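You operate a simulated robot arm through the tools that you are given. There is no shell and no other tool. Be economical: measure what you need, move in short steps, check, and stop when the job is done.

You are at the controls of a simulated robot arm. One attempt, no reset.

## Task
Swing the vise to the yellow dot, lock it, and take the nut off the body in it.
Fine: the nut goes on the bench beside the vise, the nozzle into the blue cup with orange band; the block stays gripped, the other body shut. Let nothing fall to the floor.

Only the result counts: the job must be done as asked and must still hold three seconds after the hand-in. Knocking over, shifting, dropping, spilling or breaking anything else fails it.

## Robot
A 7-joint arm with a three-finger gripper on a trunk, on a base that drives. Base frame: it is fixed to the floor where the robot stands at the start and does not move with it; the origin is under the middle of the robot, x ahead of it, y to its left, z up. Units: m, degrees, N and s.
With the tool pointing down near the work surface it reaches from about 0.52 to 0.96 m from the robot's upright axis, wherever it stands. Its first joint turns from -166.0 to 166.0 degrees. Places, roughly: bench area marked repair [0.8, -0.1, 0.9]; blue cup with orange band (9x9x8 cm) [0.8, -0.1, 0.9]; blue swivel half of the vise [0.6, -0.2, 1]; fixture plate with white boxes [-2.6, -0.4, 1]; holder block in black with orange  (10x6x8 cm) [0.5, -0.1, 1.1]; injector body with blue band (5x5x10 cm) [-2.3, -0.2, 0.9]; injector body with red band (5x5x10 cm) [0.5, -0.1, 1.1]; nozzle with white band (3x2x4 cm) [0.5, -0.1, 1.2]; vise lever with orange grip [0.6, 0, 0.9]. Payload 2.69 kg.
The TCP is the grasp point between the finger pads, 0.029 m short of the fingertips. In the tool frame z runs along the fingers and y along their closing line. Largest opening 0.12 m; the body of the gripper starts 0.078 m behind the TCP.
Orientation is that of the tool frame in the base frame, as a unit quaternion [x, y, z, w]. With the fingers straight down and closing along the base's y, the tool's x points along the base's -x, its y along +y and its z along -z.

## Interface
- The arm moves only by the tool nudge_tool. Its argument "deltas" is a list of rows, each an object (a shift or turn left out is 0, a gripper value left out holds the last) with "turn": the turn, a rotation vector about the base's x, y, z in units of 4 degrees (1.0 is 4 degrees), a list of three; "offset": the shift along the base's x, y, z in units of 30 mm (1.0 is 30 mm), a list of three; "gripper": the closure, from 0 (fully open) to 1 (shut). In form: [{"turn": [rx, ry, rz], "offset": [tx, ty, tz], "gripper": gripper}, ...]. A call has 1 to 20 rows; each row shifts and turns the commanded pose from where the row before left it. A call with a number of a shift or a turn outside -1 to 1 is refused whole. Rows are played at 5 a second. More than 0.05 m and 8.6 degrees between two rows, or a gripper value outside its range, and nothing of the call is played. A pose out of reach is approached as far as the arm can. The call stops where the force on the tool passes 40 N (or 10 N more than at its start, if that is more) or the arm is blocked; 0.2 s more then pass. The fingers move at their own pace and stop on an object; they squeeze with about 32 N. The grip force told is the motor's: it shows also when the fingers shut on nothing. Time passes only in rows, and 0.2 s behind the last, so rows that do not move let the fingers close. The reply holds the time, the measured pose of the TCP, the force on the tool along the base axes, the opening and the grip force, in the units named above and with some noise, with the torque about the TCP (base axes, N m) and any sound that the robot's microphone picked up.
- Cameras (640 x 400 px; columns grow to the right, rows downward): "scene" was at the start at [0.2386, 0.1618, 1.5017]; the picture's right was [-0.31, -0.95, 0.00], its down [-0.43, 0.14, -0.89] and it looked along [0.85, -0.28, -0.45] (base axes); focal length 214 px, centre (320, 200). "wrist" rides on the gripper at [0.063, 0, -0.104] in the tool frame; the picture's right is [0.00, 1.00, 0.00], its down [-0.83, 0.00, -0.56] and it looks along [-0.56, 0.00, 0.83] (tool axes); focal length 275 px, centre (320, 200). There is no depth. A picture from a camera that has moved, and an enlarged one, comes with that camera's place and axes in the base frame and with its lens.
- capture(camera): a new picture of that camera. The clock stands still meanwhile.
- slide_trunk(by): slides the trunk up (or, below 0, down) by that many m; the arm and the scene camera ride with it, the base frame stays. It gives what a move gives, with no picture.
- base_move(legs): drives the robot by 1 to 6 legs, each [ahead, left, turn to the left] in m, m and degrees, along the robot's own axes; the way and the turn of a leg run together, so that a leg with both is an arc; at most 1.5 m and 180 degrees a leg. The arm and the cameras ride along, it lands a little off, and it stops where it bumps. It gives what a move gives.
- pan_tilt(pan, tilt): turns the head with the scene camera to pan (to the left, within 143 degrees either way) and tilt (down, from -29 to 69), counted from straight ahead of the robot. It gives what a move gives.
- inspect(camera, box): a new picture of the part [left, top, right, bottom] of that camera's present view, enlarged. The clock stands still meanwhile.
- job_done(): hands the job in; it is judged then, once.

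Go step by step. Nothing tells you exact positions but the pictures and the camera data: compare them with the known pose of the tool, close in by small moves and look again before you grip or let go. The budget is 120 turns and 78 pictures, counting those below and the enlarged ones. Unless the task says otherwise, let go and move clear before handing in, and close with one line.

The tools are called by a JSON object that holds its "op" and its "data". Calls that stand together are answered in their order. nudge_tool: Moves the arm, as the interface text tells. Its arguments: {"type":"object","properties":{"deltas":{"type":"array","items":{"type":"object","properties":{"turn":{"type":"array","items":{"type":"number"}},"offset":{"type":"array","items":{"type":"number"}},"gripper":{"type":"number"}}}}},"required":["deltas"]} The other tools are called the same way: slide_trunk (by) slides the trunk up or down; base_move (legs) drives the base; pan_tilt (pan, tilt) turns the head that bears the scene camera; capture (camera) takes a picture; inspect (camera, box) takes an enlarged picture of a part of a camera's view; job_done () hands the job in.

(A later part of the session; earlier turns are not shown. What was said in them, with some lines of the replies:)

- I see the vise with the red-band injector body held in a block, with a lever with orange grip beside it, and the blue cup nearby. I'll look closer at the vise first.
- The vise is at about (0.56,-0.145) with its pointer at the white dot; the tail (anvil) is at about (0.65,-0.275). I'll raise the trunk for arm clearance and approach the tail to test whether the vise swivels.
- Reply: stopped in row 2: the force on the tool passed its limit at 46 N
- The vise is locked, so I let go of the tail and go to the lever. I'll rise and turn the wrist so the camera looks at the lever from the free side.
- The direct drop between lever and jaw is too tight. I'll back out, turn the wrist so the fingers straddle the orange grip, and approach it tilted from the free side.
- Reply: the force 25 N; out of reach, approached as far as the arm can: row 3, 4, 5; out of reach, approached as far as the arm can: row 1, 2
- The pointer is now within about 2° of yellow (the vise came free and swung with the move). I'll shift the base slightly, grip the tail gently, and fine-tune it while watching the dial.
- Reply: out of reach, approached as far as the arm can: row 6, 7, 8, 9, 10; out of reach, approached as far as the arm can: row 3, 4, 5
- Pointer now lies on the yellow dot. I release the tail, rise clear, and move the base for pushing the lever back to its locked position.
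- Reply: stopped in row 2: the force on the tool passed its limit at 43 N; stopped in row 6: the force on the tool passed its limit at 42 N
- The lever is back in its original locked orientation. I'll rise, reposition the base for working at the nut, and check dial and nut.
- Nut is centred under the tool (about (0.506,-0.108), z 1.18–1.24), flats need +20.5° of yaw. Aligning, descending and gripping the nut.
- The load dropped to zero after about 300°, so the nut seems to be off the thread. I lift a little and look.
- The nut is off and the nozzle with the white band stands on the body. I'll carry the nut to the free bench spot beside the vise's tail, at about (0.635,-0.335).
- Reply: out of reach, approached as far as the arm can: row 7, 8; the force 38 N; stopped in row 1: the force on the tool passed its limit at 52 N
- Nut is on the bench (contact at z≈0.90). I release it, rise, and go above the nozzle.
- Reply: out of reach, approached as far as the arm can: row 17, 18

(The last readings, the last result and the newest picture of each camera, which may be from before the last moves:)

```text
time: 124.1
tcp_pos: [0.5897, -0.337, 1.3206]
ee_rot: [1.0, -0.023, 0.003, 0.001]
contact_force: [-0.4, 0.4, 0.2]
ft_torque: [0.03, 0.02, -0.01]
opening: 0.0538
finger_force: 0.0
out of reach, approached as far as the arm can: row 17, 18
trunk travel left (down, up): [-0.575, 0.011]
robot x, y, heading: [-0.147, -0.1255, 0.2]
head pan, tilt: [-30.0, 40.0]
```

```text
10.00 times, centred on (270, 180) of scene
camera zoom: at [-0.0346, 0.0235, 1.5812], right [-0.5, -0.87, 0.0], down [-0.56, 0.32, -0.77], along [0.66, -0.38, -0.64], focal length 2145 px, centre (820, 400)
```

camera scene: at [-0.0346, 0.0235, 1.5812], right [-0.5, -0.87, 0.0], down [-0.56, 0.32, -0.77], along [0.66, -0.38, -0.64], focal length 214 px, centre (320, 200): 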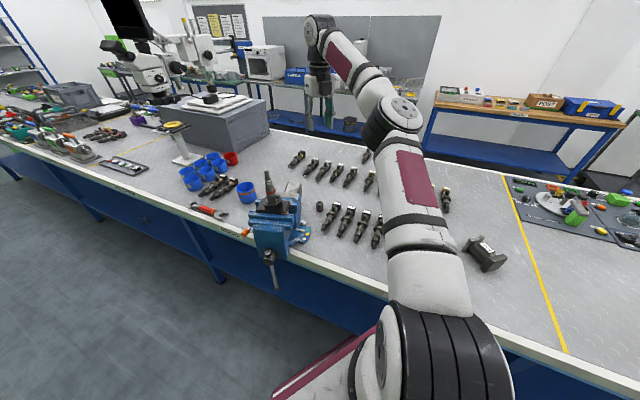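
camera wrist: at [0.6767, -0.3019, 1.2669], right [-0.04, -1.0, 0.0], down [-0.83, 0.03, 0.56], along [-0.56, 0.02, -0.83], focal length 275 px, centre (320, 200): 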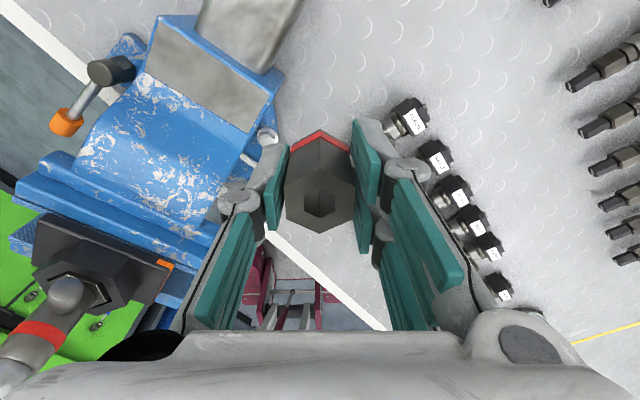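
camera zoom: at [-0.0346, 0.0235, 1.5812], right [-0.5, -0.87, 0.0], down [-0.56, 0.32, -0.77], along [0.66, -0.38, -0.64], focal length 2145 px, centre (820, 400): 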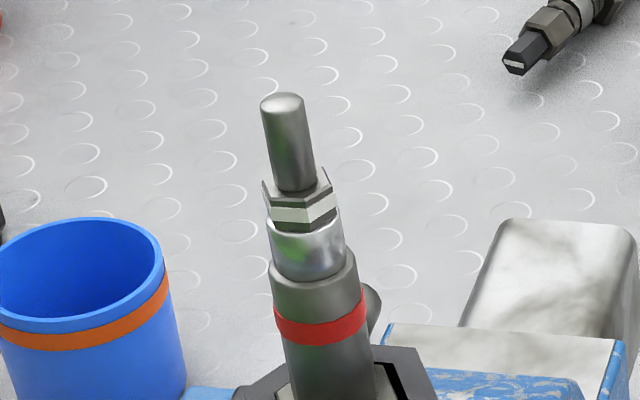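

{"op": "nudge_tool", "data": {"deltas": [{"offset": [-0.35, 0.954, 0.1]}, {"offset": [-0.35, 0.954, 0.1]}, {"offset": [-0.35, 0.954, 0.1]}, {"offset": [-0.35, 0.954, 0.1]}, {"offset": [-0.35, 0.954, 0]}, {"offset": [-0.35, 0.954, 0]}, {"offset": [-0.35, 0.954, 0]}, {"offset": [-0.35, 0.954, 0]}, {"offset": [0, 0, -0.6]}, {}]}}

{"op": "inspect", "data": {"camera": "wrist", "box": [240, 100, 400, 220]}}

```text
time: 126.3
tcp_pos: [0.507, -0.11, 1.3132]
ee_rot: [1.0, -0.022, 0.003, 0.001]
contact_force: [-0.1, 0.2, -0.8]
ft_torque: [-0.01, 0.02, -0.04]
opening: 0.0539
finger_force: 0.1
trunk travel left (down, up): [-0.575, 0.011]
robot x, y, heading: [-0.1516, -0.1249, -0.3]
head pan, tilt: [-30.0, 40.0]
```

```text
3.33 times, centred on (320, 160) of wrist
camera zoom: at [0.5695, -0.1118, 1.4165], right [-0.04, -1.0, 0.0], down [-0.83, 0.03, 0.55], along [-0.55, 0.02, -0.83], focal length 918 px, centre (320, 333)
```

zoom: 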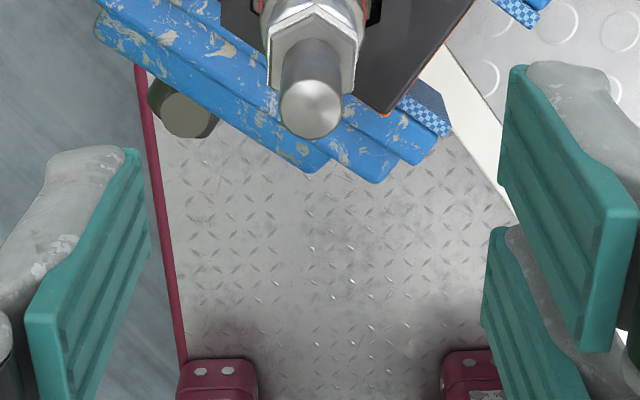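

{"op": "nudge_tool", "data": {"deltas": [{"offset": [0.05, 0.06, -0.6]}, {"offset": [0, 0, -0.6]}, {"offset": [0, 0, -0.6]}, {"offset": [0, 0, -0.3]}, {"gripper": 0.7}, {"gripper": 0.85}, {"gripper": 1}, {"gripper": 1}]}}

{"op": "inspect", "data": {"camera": "scene", "box": [250, 155, 290, 195]}}

```text
time: 128.1
tcp_pos: [0.5071, -0.1081, 1.2505]
ee_rot: [1.0, -0.022, 0.002, 0.001]
contact_force: [-0.7, -0.3, 0.7]
ft_torque: [-0.03, 0.0, 0.01]
opening: 0.0109
finger_force: 31.9
trunk travel left (down, up): [-0.575, 0.011]
robot x, y, heading: [-0.1486, -0.1233, -0.2]
head pan, tilt: [-30.0, 40.0]
```

```text
10.00 times, centred on (270, 175) of scene
camera zoom: at [-0.0344, 0.0237, 1.5811], right [-0.5, -0.87, 0.0], down [-0.56, 0.32, -0.77], along [0.66, -0.38, -0.64], focal length 2145 px, centre (820, 450)
```

zoom: 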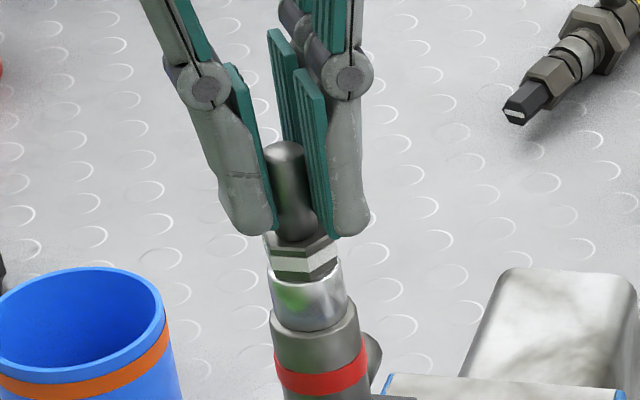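

{"op": "nudge_tool", "data": {"deltas": [{"offset": [0, 0, 0.2]}, {"offset": [0, 0, 0.4]}, {"offset": [0, 0, 0.8]}, {"offset": [0, 0, 1]}, {"offset": [0, 0, 1]}, {"offset": [0, 0, 1]}, {"offset": [0, 0, 0.6]}, {}]}}

{"op": "base_move", "data": {"legs": [[0.249, 0.273, 0]]}}

{"op": "inspect", "data": {"camera": "wrist", "box": [180, 60, 460, 240]}}

```text
time: 129.9
tcp_pos: [0.5092, -0.1061, 1.4004]
ee_rot: [1.0, -0.021, 0.002, 0.001]
contact_force: [-1.0, -0.1, -1.1]
ft_torque: [-0.01, 0.02, 0.0]
opening: 0.0105
finger_force: 31.5
trunk travel left (down, up): [-0.575, 0.011]
robot x, y, heading: [-0.1494, -0.1256, 0.1]
head pan, tilt: [-30.0, 40.0]
```

```text
time: 132.3
tcp_pos: [0.7571, 0.1679, 1.4002]
ee_rot: [1.0, -0.022, 0.002, 0.001]
contact_force: [0.2, -0.6, -1.2]
ft_torque: [-0.01, -0.03, -0.03]
opening: 0.0102
finger_force: 31.9
trunk travel left (down, up): [-0.575, 0.011]
robot x, y, heading: [0.1021, 0.1524, 0.2]
head pan, tilt: [-30.0, 40.0]
```

```text
2.22 times, centred on (320, 150) of wrist
camera zoom: at [0.8199, 0.1655, 1.504], right [-0.04, -1.0, 0.0], down [-0.83, 0.03, 0.55], along [-0.55, 0.02, -0.83], focal length 612 px, centre (320, 311)
```

zoom: 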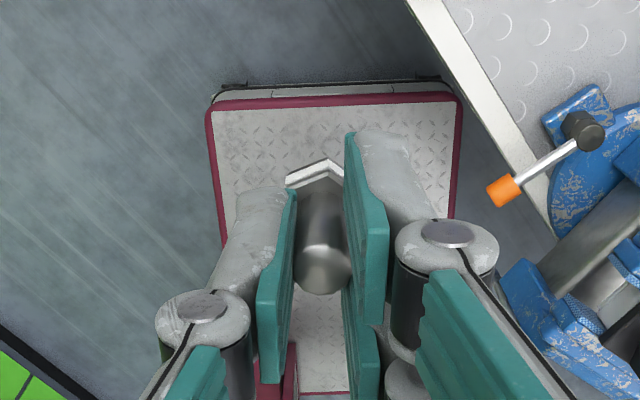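

{"op": "nudge_tool", "data": {"deltas": [{"offset": [0.31, -0.91, -0.5]}, {"offset": [0.31, -0.91, -0.5]}, {"offset": [0.31, -0.91, -0.5]}, {"offset": [0.31, -0.91, -0.5]}, {"offset": [0.31, -0.91, -0.5]}, {"offset": [0.31, -0.91, -0.5]}, {"offset": [0.31, -0.91, -0.5]}, {"offset": [0.31, -0.91, -0.5]}, {"offset": [0.31, -0.91, -0.5]}, {}]}}

{"op": "capture", "data": {"camera": "wrist"}}

```text
time: 134.5
tcp_pos: [0.8417, -0.0787, 1.2641]
ee_rot: [1.0, -0.023, 0.001, 0.0]
contact_force: [-0.4, 0.1, -1.4]
ft_torque: [-0.01, 0.02, 0.02]
opening: 0.01
finger_force: 31.7
trunk travel left (down, up): [-0.575, 0.011]
robot x, y, heading: [0.1009, 0.1475, -0.0]
head pan, tilt: [-30.0, 40.0]
```

```text
14 pictures are left
camera wrist: at [0.905, -0.0812, 1.3671], right [-0.04, -1.0, 0.0], down [-0.83, 0.03, 0.55], along [-0.55, 0.02, -0.83], focal length 275 px, centre (320, 200)
```

wrist: 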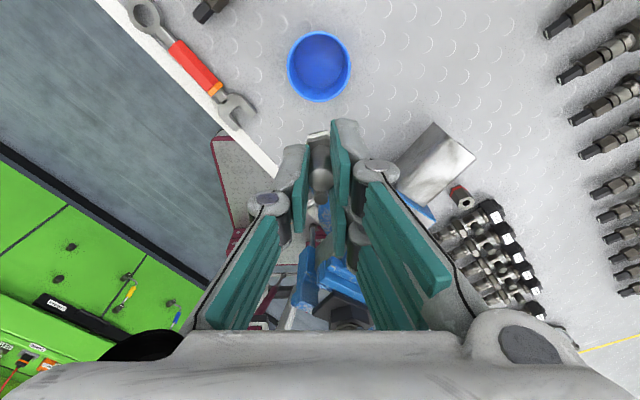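

{"op": "nudge_tool", "data": {"deltas": [{"offset": [0.2, 0, -1]}, {"offset": [0, 0, -1]}, {"offset": [0, 0, -1]}, {"offset": [0, 0, -1]}, {"offset": [0, 0, -1]}, {"offset": [0, 0, -1]}, {"offset": [0, 0, -0.8]}, {}]}}

{"op": "capture", "data": {"camera": "scene"}}

```text
time: 136.3
tcp_pos: [0.8467, -0.0791, 1.062]
ee_rot: [1.0, -0.021, 0.003, 0.001]
contact_force: [-0.9, 0.3, -0.3]
ft_torque: [-0.06, -0.01, -0.01]
opening: 0.0103
finger_force: 32.3
trunk travel left (down, up): [-0.575, 0.011]
robot x, y, heading: [0.0994, 0.1508, 0.0]
head pan, tilt: [-30.0, 40.0]
```

```text
13 pictures are left
camera scene: at [0.2139, 0.2975, 1.5811], right [-0.5, -0.87, 0.0], down [-0.56, 0.32, -0.77], along [0.66, -0.38, -0.64], focal length 214 px, centre (320, 200)
```

scene: 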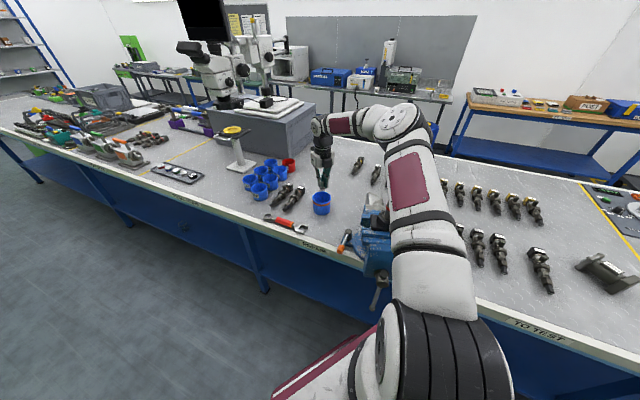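

The arm is rather close above the vise body, so before going lower I back up and shift the base left for a clear approach to the cup.

{"op": "nudge_tool", "data": {"deltas": [{"offset": [0, 0, 1]}, {"offset": [0, 0, 1]}, {"offset": [0, 0, 1]}, {"offset": [0, 0, 1]}, {"offset": [0, 0, 1]}, {"offset": [0, 0, 1]}, {"offset": [0, 0, 1]}]}}

{"op": "base_move", "data": {"legs": [[0.1, 0.15, 0]]}}

{"op": "nudge_tool", "data": {"deltas": [{"offset": [-0.65, -1, 0]}, {"offset": [-0.65, -1, 0]}, {"offset": [-0.65, -1, 0]}, {"offset": [-0.65, -1, 0]}, {"offset": [-0.65, -1, 0]}, {}]}}

{"op": "capture", "data": {"camera": "wrist"}}

```text
time: 137.9
tcp_pos: [0.8465, -0.0791, 1.2718]
ee_rot: [1.0, -0.023, 0.001, 0.001]
contact_force: [0.7, -0.3, 0.9]
ft_torque: [-0.02, -0.05, -0.03]
opening: 0.0097
finger_force: 32.0
trunk travel left (down, up): [-0.575, 0.011]
robot x, y, heading: [0.099, 0.1509, 0.0]
head pan, tilt: [-30.0, 40.0]
```

```text
time: 139.4
tcp_pos: [0.9445, 0.074, 1.2724]
ee_rot: [1.0, -0.022, 0.003, 0.001]
contact_force: [0.7, 0.4, 0.3]
ft_torque: [0.03, 0.01, 0.02]
opening: 0.0099
finger_force: 32.1
trunk travel left (down, up): [-0.575, 0.011]
robot x, y, heading: [0.1962, 0.2994, 0.2]
head pan, tilt: [-30.0, 40.0]
```

```text
time: 140.8
tcp_pos: [0.875, -0.0068, 1.2616]
ee_rot: [1.0, -0.026, 0.002, 0.0]
contact_force: [-0.1, -0.6, -0.8]
ft_torque: [-0.03, 0.03, 0.02]
opening: 0.01
finger_force: 32.1
out of reach, approached as far as the arm can: row 1, 2, 3, 4, 5
trunk travel left (down, up): [-0.575, 0.011]
robot x, y, heading: [0.1985, 0.3005, 0.1]
head pan, tilt: [-30.0, 40.0]
```

```text
12 pictures are left
camera wrist: at [0.9377, -0.0088, 1.3651], right [-0.05, -1.0, 0.0], down [-0.83, 0.04, 0.55], along [-0.55, 0.03, -0.83], focal length 275 px, centre (320, 200)
```

wrist: 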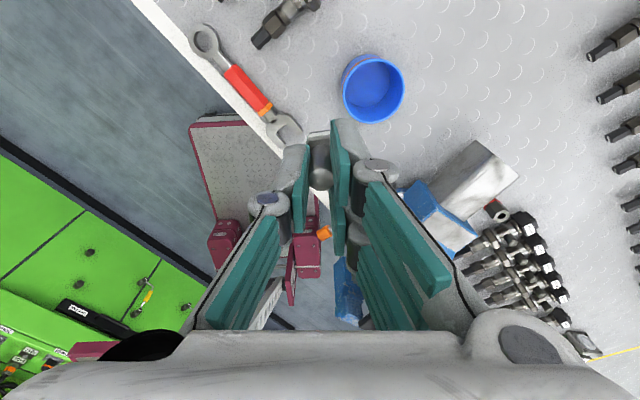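

{"op": "nudge_tool", "data": {"deltas": [{"turn": [0, 0, -1]}, {"turn": [0, 0, -1]}, {"turn": [0, 0, -1]}, {"turn": [0, 0, -1]}, {"turn": [0, 0, -1]}, {"turn": [0, 0, -1]}, {"turn": [0, 0, -1]}, {"turn": [0, 0, -1]}, {"turn": [0, 0, -1]}, {"turn": [0, 0, -1]}, {"turn": [0, 0, -1]}, {"turn": [0, 0, -1]}, {"offset": [-0.2, -0.6, 0]}, {"offset": [-0.2, -0.6, 0]}, {"offset": [-0.2, -0.6, 0]}, {"offset": [-0.2, -0.6, 0]}, {}]}}

{"op": "capture", "data": {"camera": "wrist"}}

```text
time: 144.4
tcp_pos: [0.85, -0.0779, 1.2631]
ee_rot: [0.904, -0.427, 0.003, 0.002]
contact_force: [-0.4, -0.2, 0.1]
ft_torque: [0.0, 0.02, -0.02]
opening: 0.0097
finger_force: 31.6
trunk travel left (down, up): [-0.575, 0.011]
robot x, y, heading: [0.1995, 0.3014, 0.1]
head pan, tilt: [-30.0, 40.0]
```

```text
11 pictures are left
camera wrist: at [0.8905, -0.1263, 1.3651], right [-0.77, -0.64, 0.0], down [-0.53, 0.64, 0.55], along [-0.35, 0.42, -0.83], focal length 275 px, centre (320, 200)
```

wrist: 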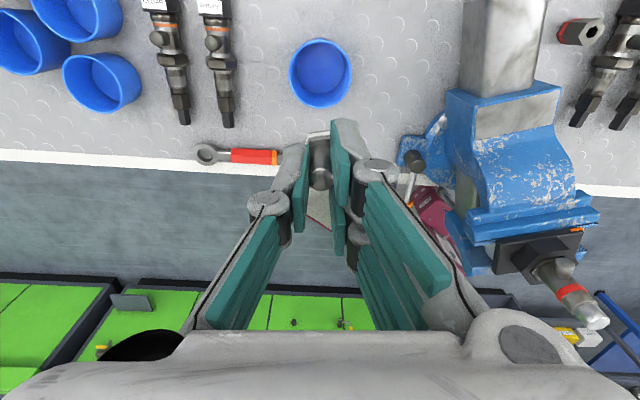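

{"op": "nudge_tool", "data": {"deltas": [{"offset": [0, 0, -1]}, {"offset": [0, 0, -1]}, {"offset": [0, 0, -1]}, {"offset": [0, 0, -1]}, {"offset": [0, 0, -1]}, {"offset": [0, 0, -1]}, {"offset": [0, 0, -1]}, {"offset": [0, 0, -1]}, {"offset": [0, 0, -0.5]}, {}]}}

{"op": "inspect", "data": {"camera": "scene", "box": [270, 150, 390, 270]}}

```text
time: 146.6
tcp_pos: [0.8509, -0.0791, 1.0065]
ee_rot: [0.904, -0.428, 0.002, 0.002]
contact_force: [0.4, -0.2, -0.7]
ft_torque: [-0.03, 0.04, 0.01]
opening: 0.0101
finger_force: 31.9
trunk travel left (down, up): [-0.575, 0.011]
robot x, y, heading: [0.1973, 0.3014, 0.1]
head pan, tilt: [-30.0, 40.0]
```

```text
3.33 times, centred on (330, 210) of scene
camera zoom: at [0.3122, 0.4506, 1.5811], right [-0.5, -0.87, 0.0], down [-0.56, 0.32, -0.77], along [0.66, -0.38, -0.64], focal length 715 px, centre (287, 167)
```

zoom: 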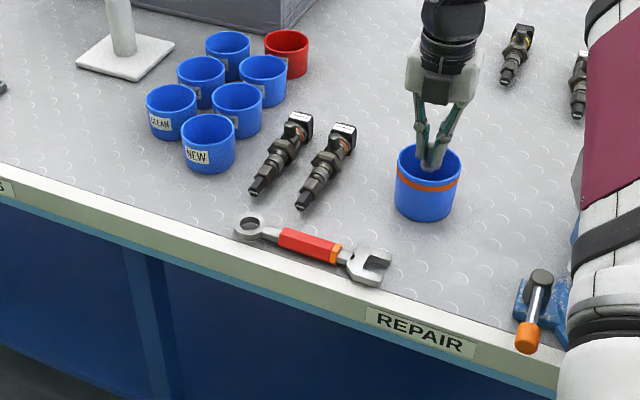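

{"op": "nudge_tool", "data": {"deltas": [{"offset": [0, 0, -0.6]}, {"offset": [0, 0, -0.5]}, {"gripper": 0.85}, {"gripper": 0.75}, {"gripper": 0.75}, {"offset": [0, 0, 0.5]}, {"offset": [0, 0, 0.8]}, {"offset": [0, 0, 1]}, {"offset": [0, 0, 1]}, {"offset": [0, 0, 1]}, {"offset": [0, 0, 1]}, {"offset": [0, 0, 1]}, {"offset": [0, 0, 1]}, {"offset": [0, 0, 1]}, {"offset": [0, 0, 1]}]}}

{"op": "inspect", "data": {"camera": "wrist", "box": [270, 20, 370, 120]}}

```text
time: 149.8
tcp_pos: [0.8527, -0.0793, 1.2565]
ee_rot: [0.904, -0.427, 0.003, 0.002]
contact_force: [0.9, -0.4, -1.2]
ft_torque: [0.01, 0.02, -0.02]
opening: 0.0301
finger_force: 0.1
trunk travel left (down, up): [-0.575, 0.011]
robot x, y, heading: [0.1985, 0.3046, 0.1]
head pan, tilt: [-30.0, 40.0]
```

```text
4.00 times, centred on (320, 70) of wrist
camera zoom: at [0.8927, -0.127, 1.3585], right [-0.77, -0.64, 0.0], down [-0.53, 0.64, 0.55], along [-0.35, 0.42, -0.83], focal length 1101 px, centre (320, 720)
```

zoom: 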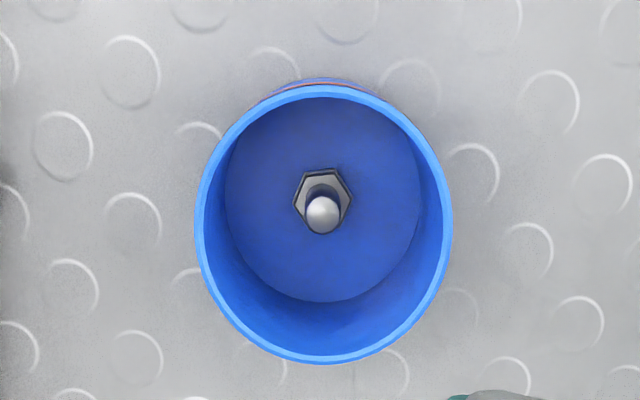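

Nozzle stands in the cup. I rise and drive back to check the dial, lever and body one last time.

{"op": "nudge_tool", "data": {"deltas": [{"offset": [0, 0, 1]}, {"offset": [0, 0, 1]}, {"offset": [0, 0, 1]}, {"offset": [0, 0, 1]}]}}

{"op": "base_move", "data": {"legs": [[-0.35, -0.42, 0]]}}

{"op": "inspect", "data": {"camera": "scene", "box": [225, 150, 345, 250]}}

```text
time: 150.8
tcp_pos: [0.8508, -0.0792, 1.3725]
ee_rot: [0.904, -0.427, 0.002, 0.002]
contact_force: [0.1, 0.5, 0.1]
ft_torque: [0.02, 0.0, 0.01]
opening: 0.0302
finger_force: 0.1
trunk travel left (down, up): [-0.575, 0.011]
robot x, y, heading: [0.1958, 0.3023, 0.2]
head pan, tilt: [-30.0, 40.0]
```

```text
time: 153.9
tcp_pos: [0.4967, -0.5009, 1.3737]
ee_rot: [0.904, -0.428, 0.002, 0.002]
contact_force: [0.7, -0.3, -0.2]
ft_torque: [0.01, 0.02, 0.0]
opening: 0.0298
finger_force: 0.0
trunk travel left (down, up): [-0.575, 0.011]
robot x, y, heading: [-0.1604, -0.1155, -0.0]
head pan, tilt: [-30.0, 40.0]
```

```text
4.00 times, centred on (285, 200) of scene
camera zoom: at [-0.0411, 0.0302, 1.581], right [-0.5, -0.87, 0.0], down [-0.56, 0.32, -0.77], along [0.66, -0.38, -0.64], focal length 858 px, centre (460, 200)
```

zoom: 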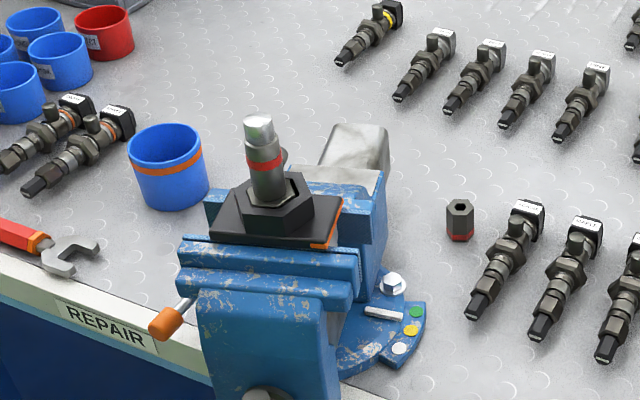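

{"op": "inspect", "data": {"camera": "scene", "box": [285, 212, 320, 247]}}

{"op": "inspect", "data": {"camera": "scene", "box": [240, 205, 290, 245]}}

```text
11.43 times, centred on (302, 230) of scene
camera zoom: at [-0.0411, 0.0302, 1.581], right [-0.5, -0.87, 0.0], down [-0.56, 0.32, -0.77], along [0.66, -0.38, -0.64], focal length 2451 px, centre (520, -137)
```

zoom: 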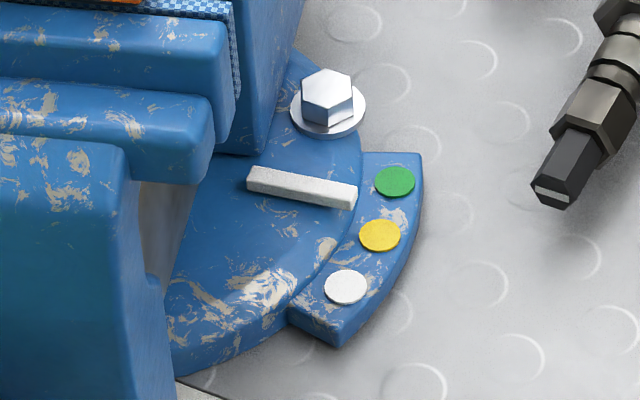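

```text
10.00 times, centred on (265, 225) of scene
camera zoom: at [-0.0411, 0.0302, 1.581], right [-0.5, -0.87, 0.0], down [-0.56, 0.32, -0.77], along [0.66, -0.38, -0.64], focal length 2145 px, centre (870, -50)
```

zoom: 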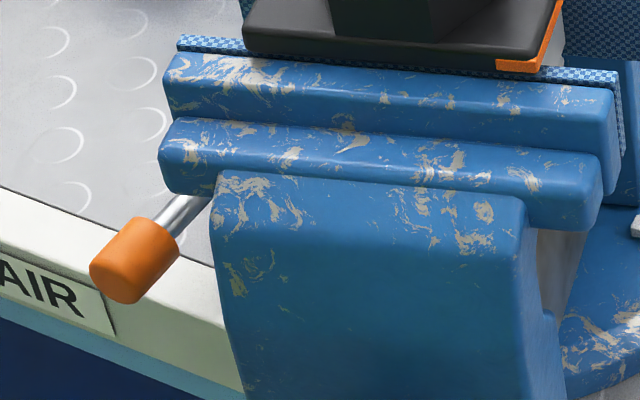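

The final look shows the pointer on yellow and the lever back where it was locked at the start. The nut stands on the bench, the nozzle is in the cup, and the block is still gripped.

{"op": "job_done", "data": {}}

```text
The job is handed in.
```

The job is handed in: the vise is on the yellow dot with its lever back in the locked position. The nut is on the bench beside the vise, the nozzle is in the blue cup with the orange band, the block is still gripped, and I never touched the other body.
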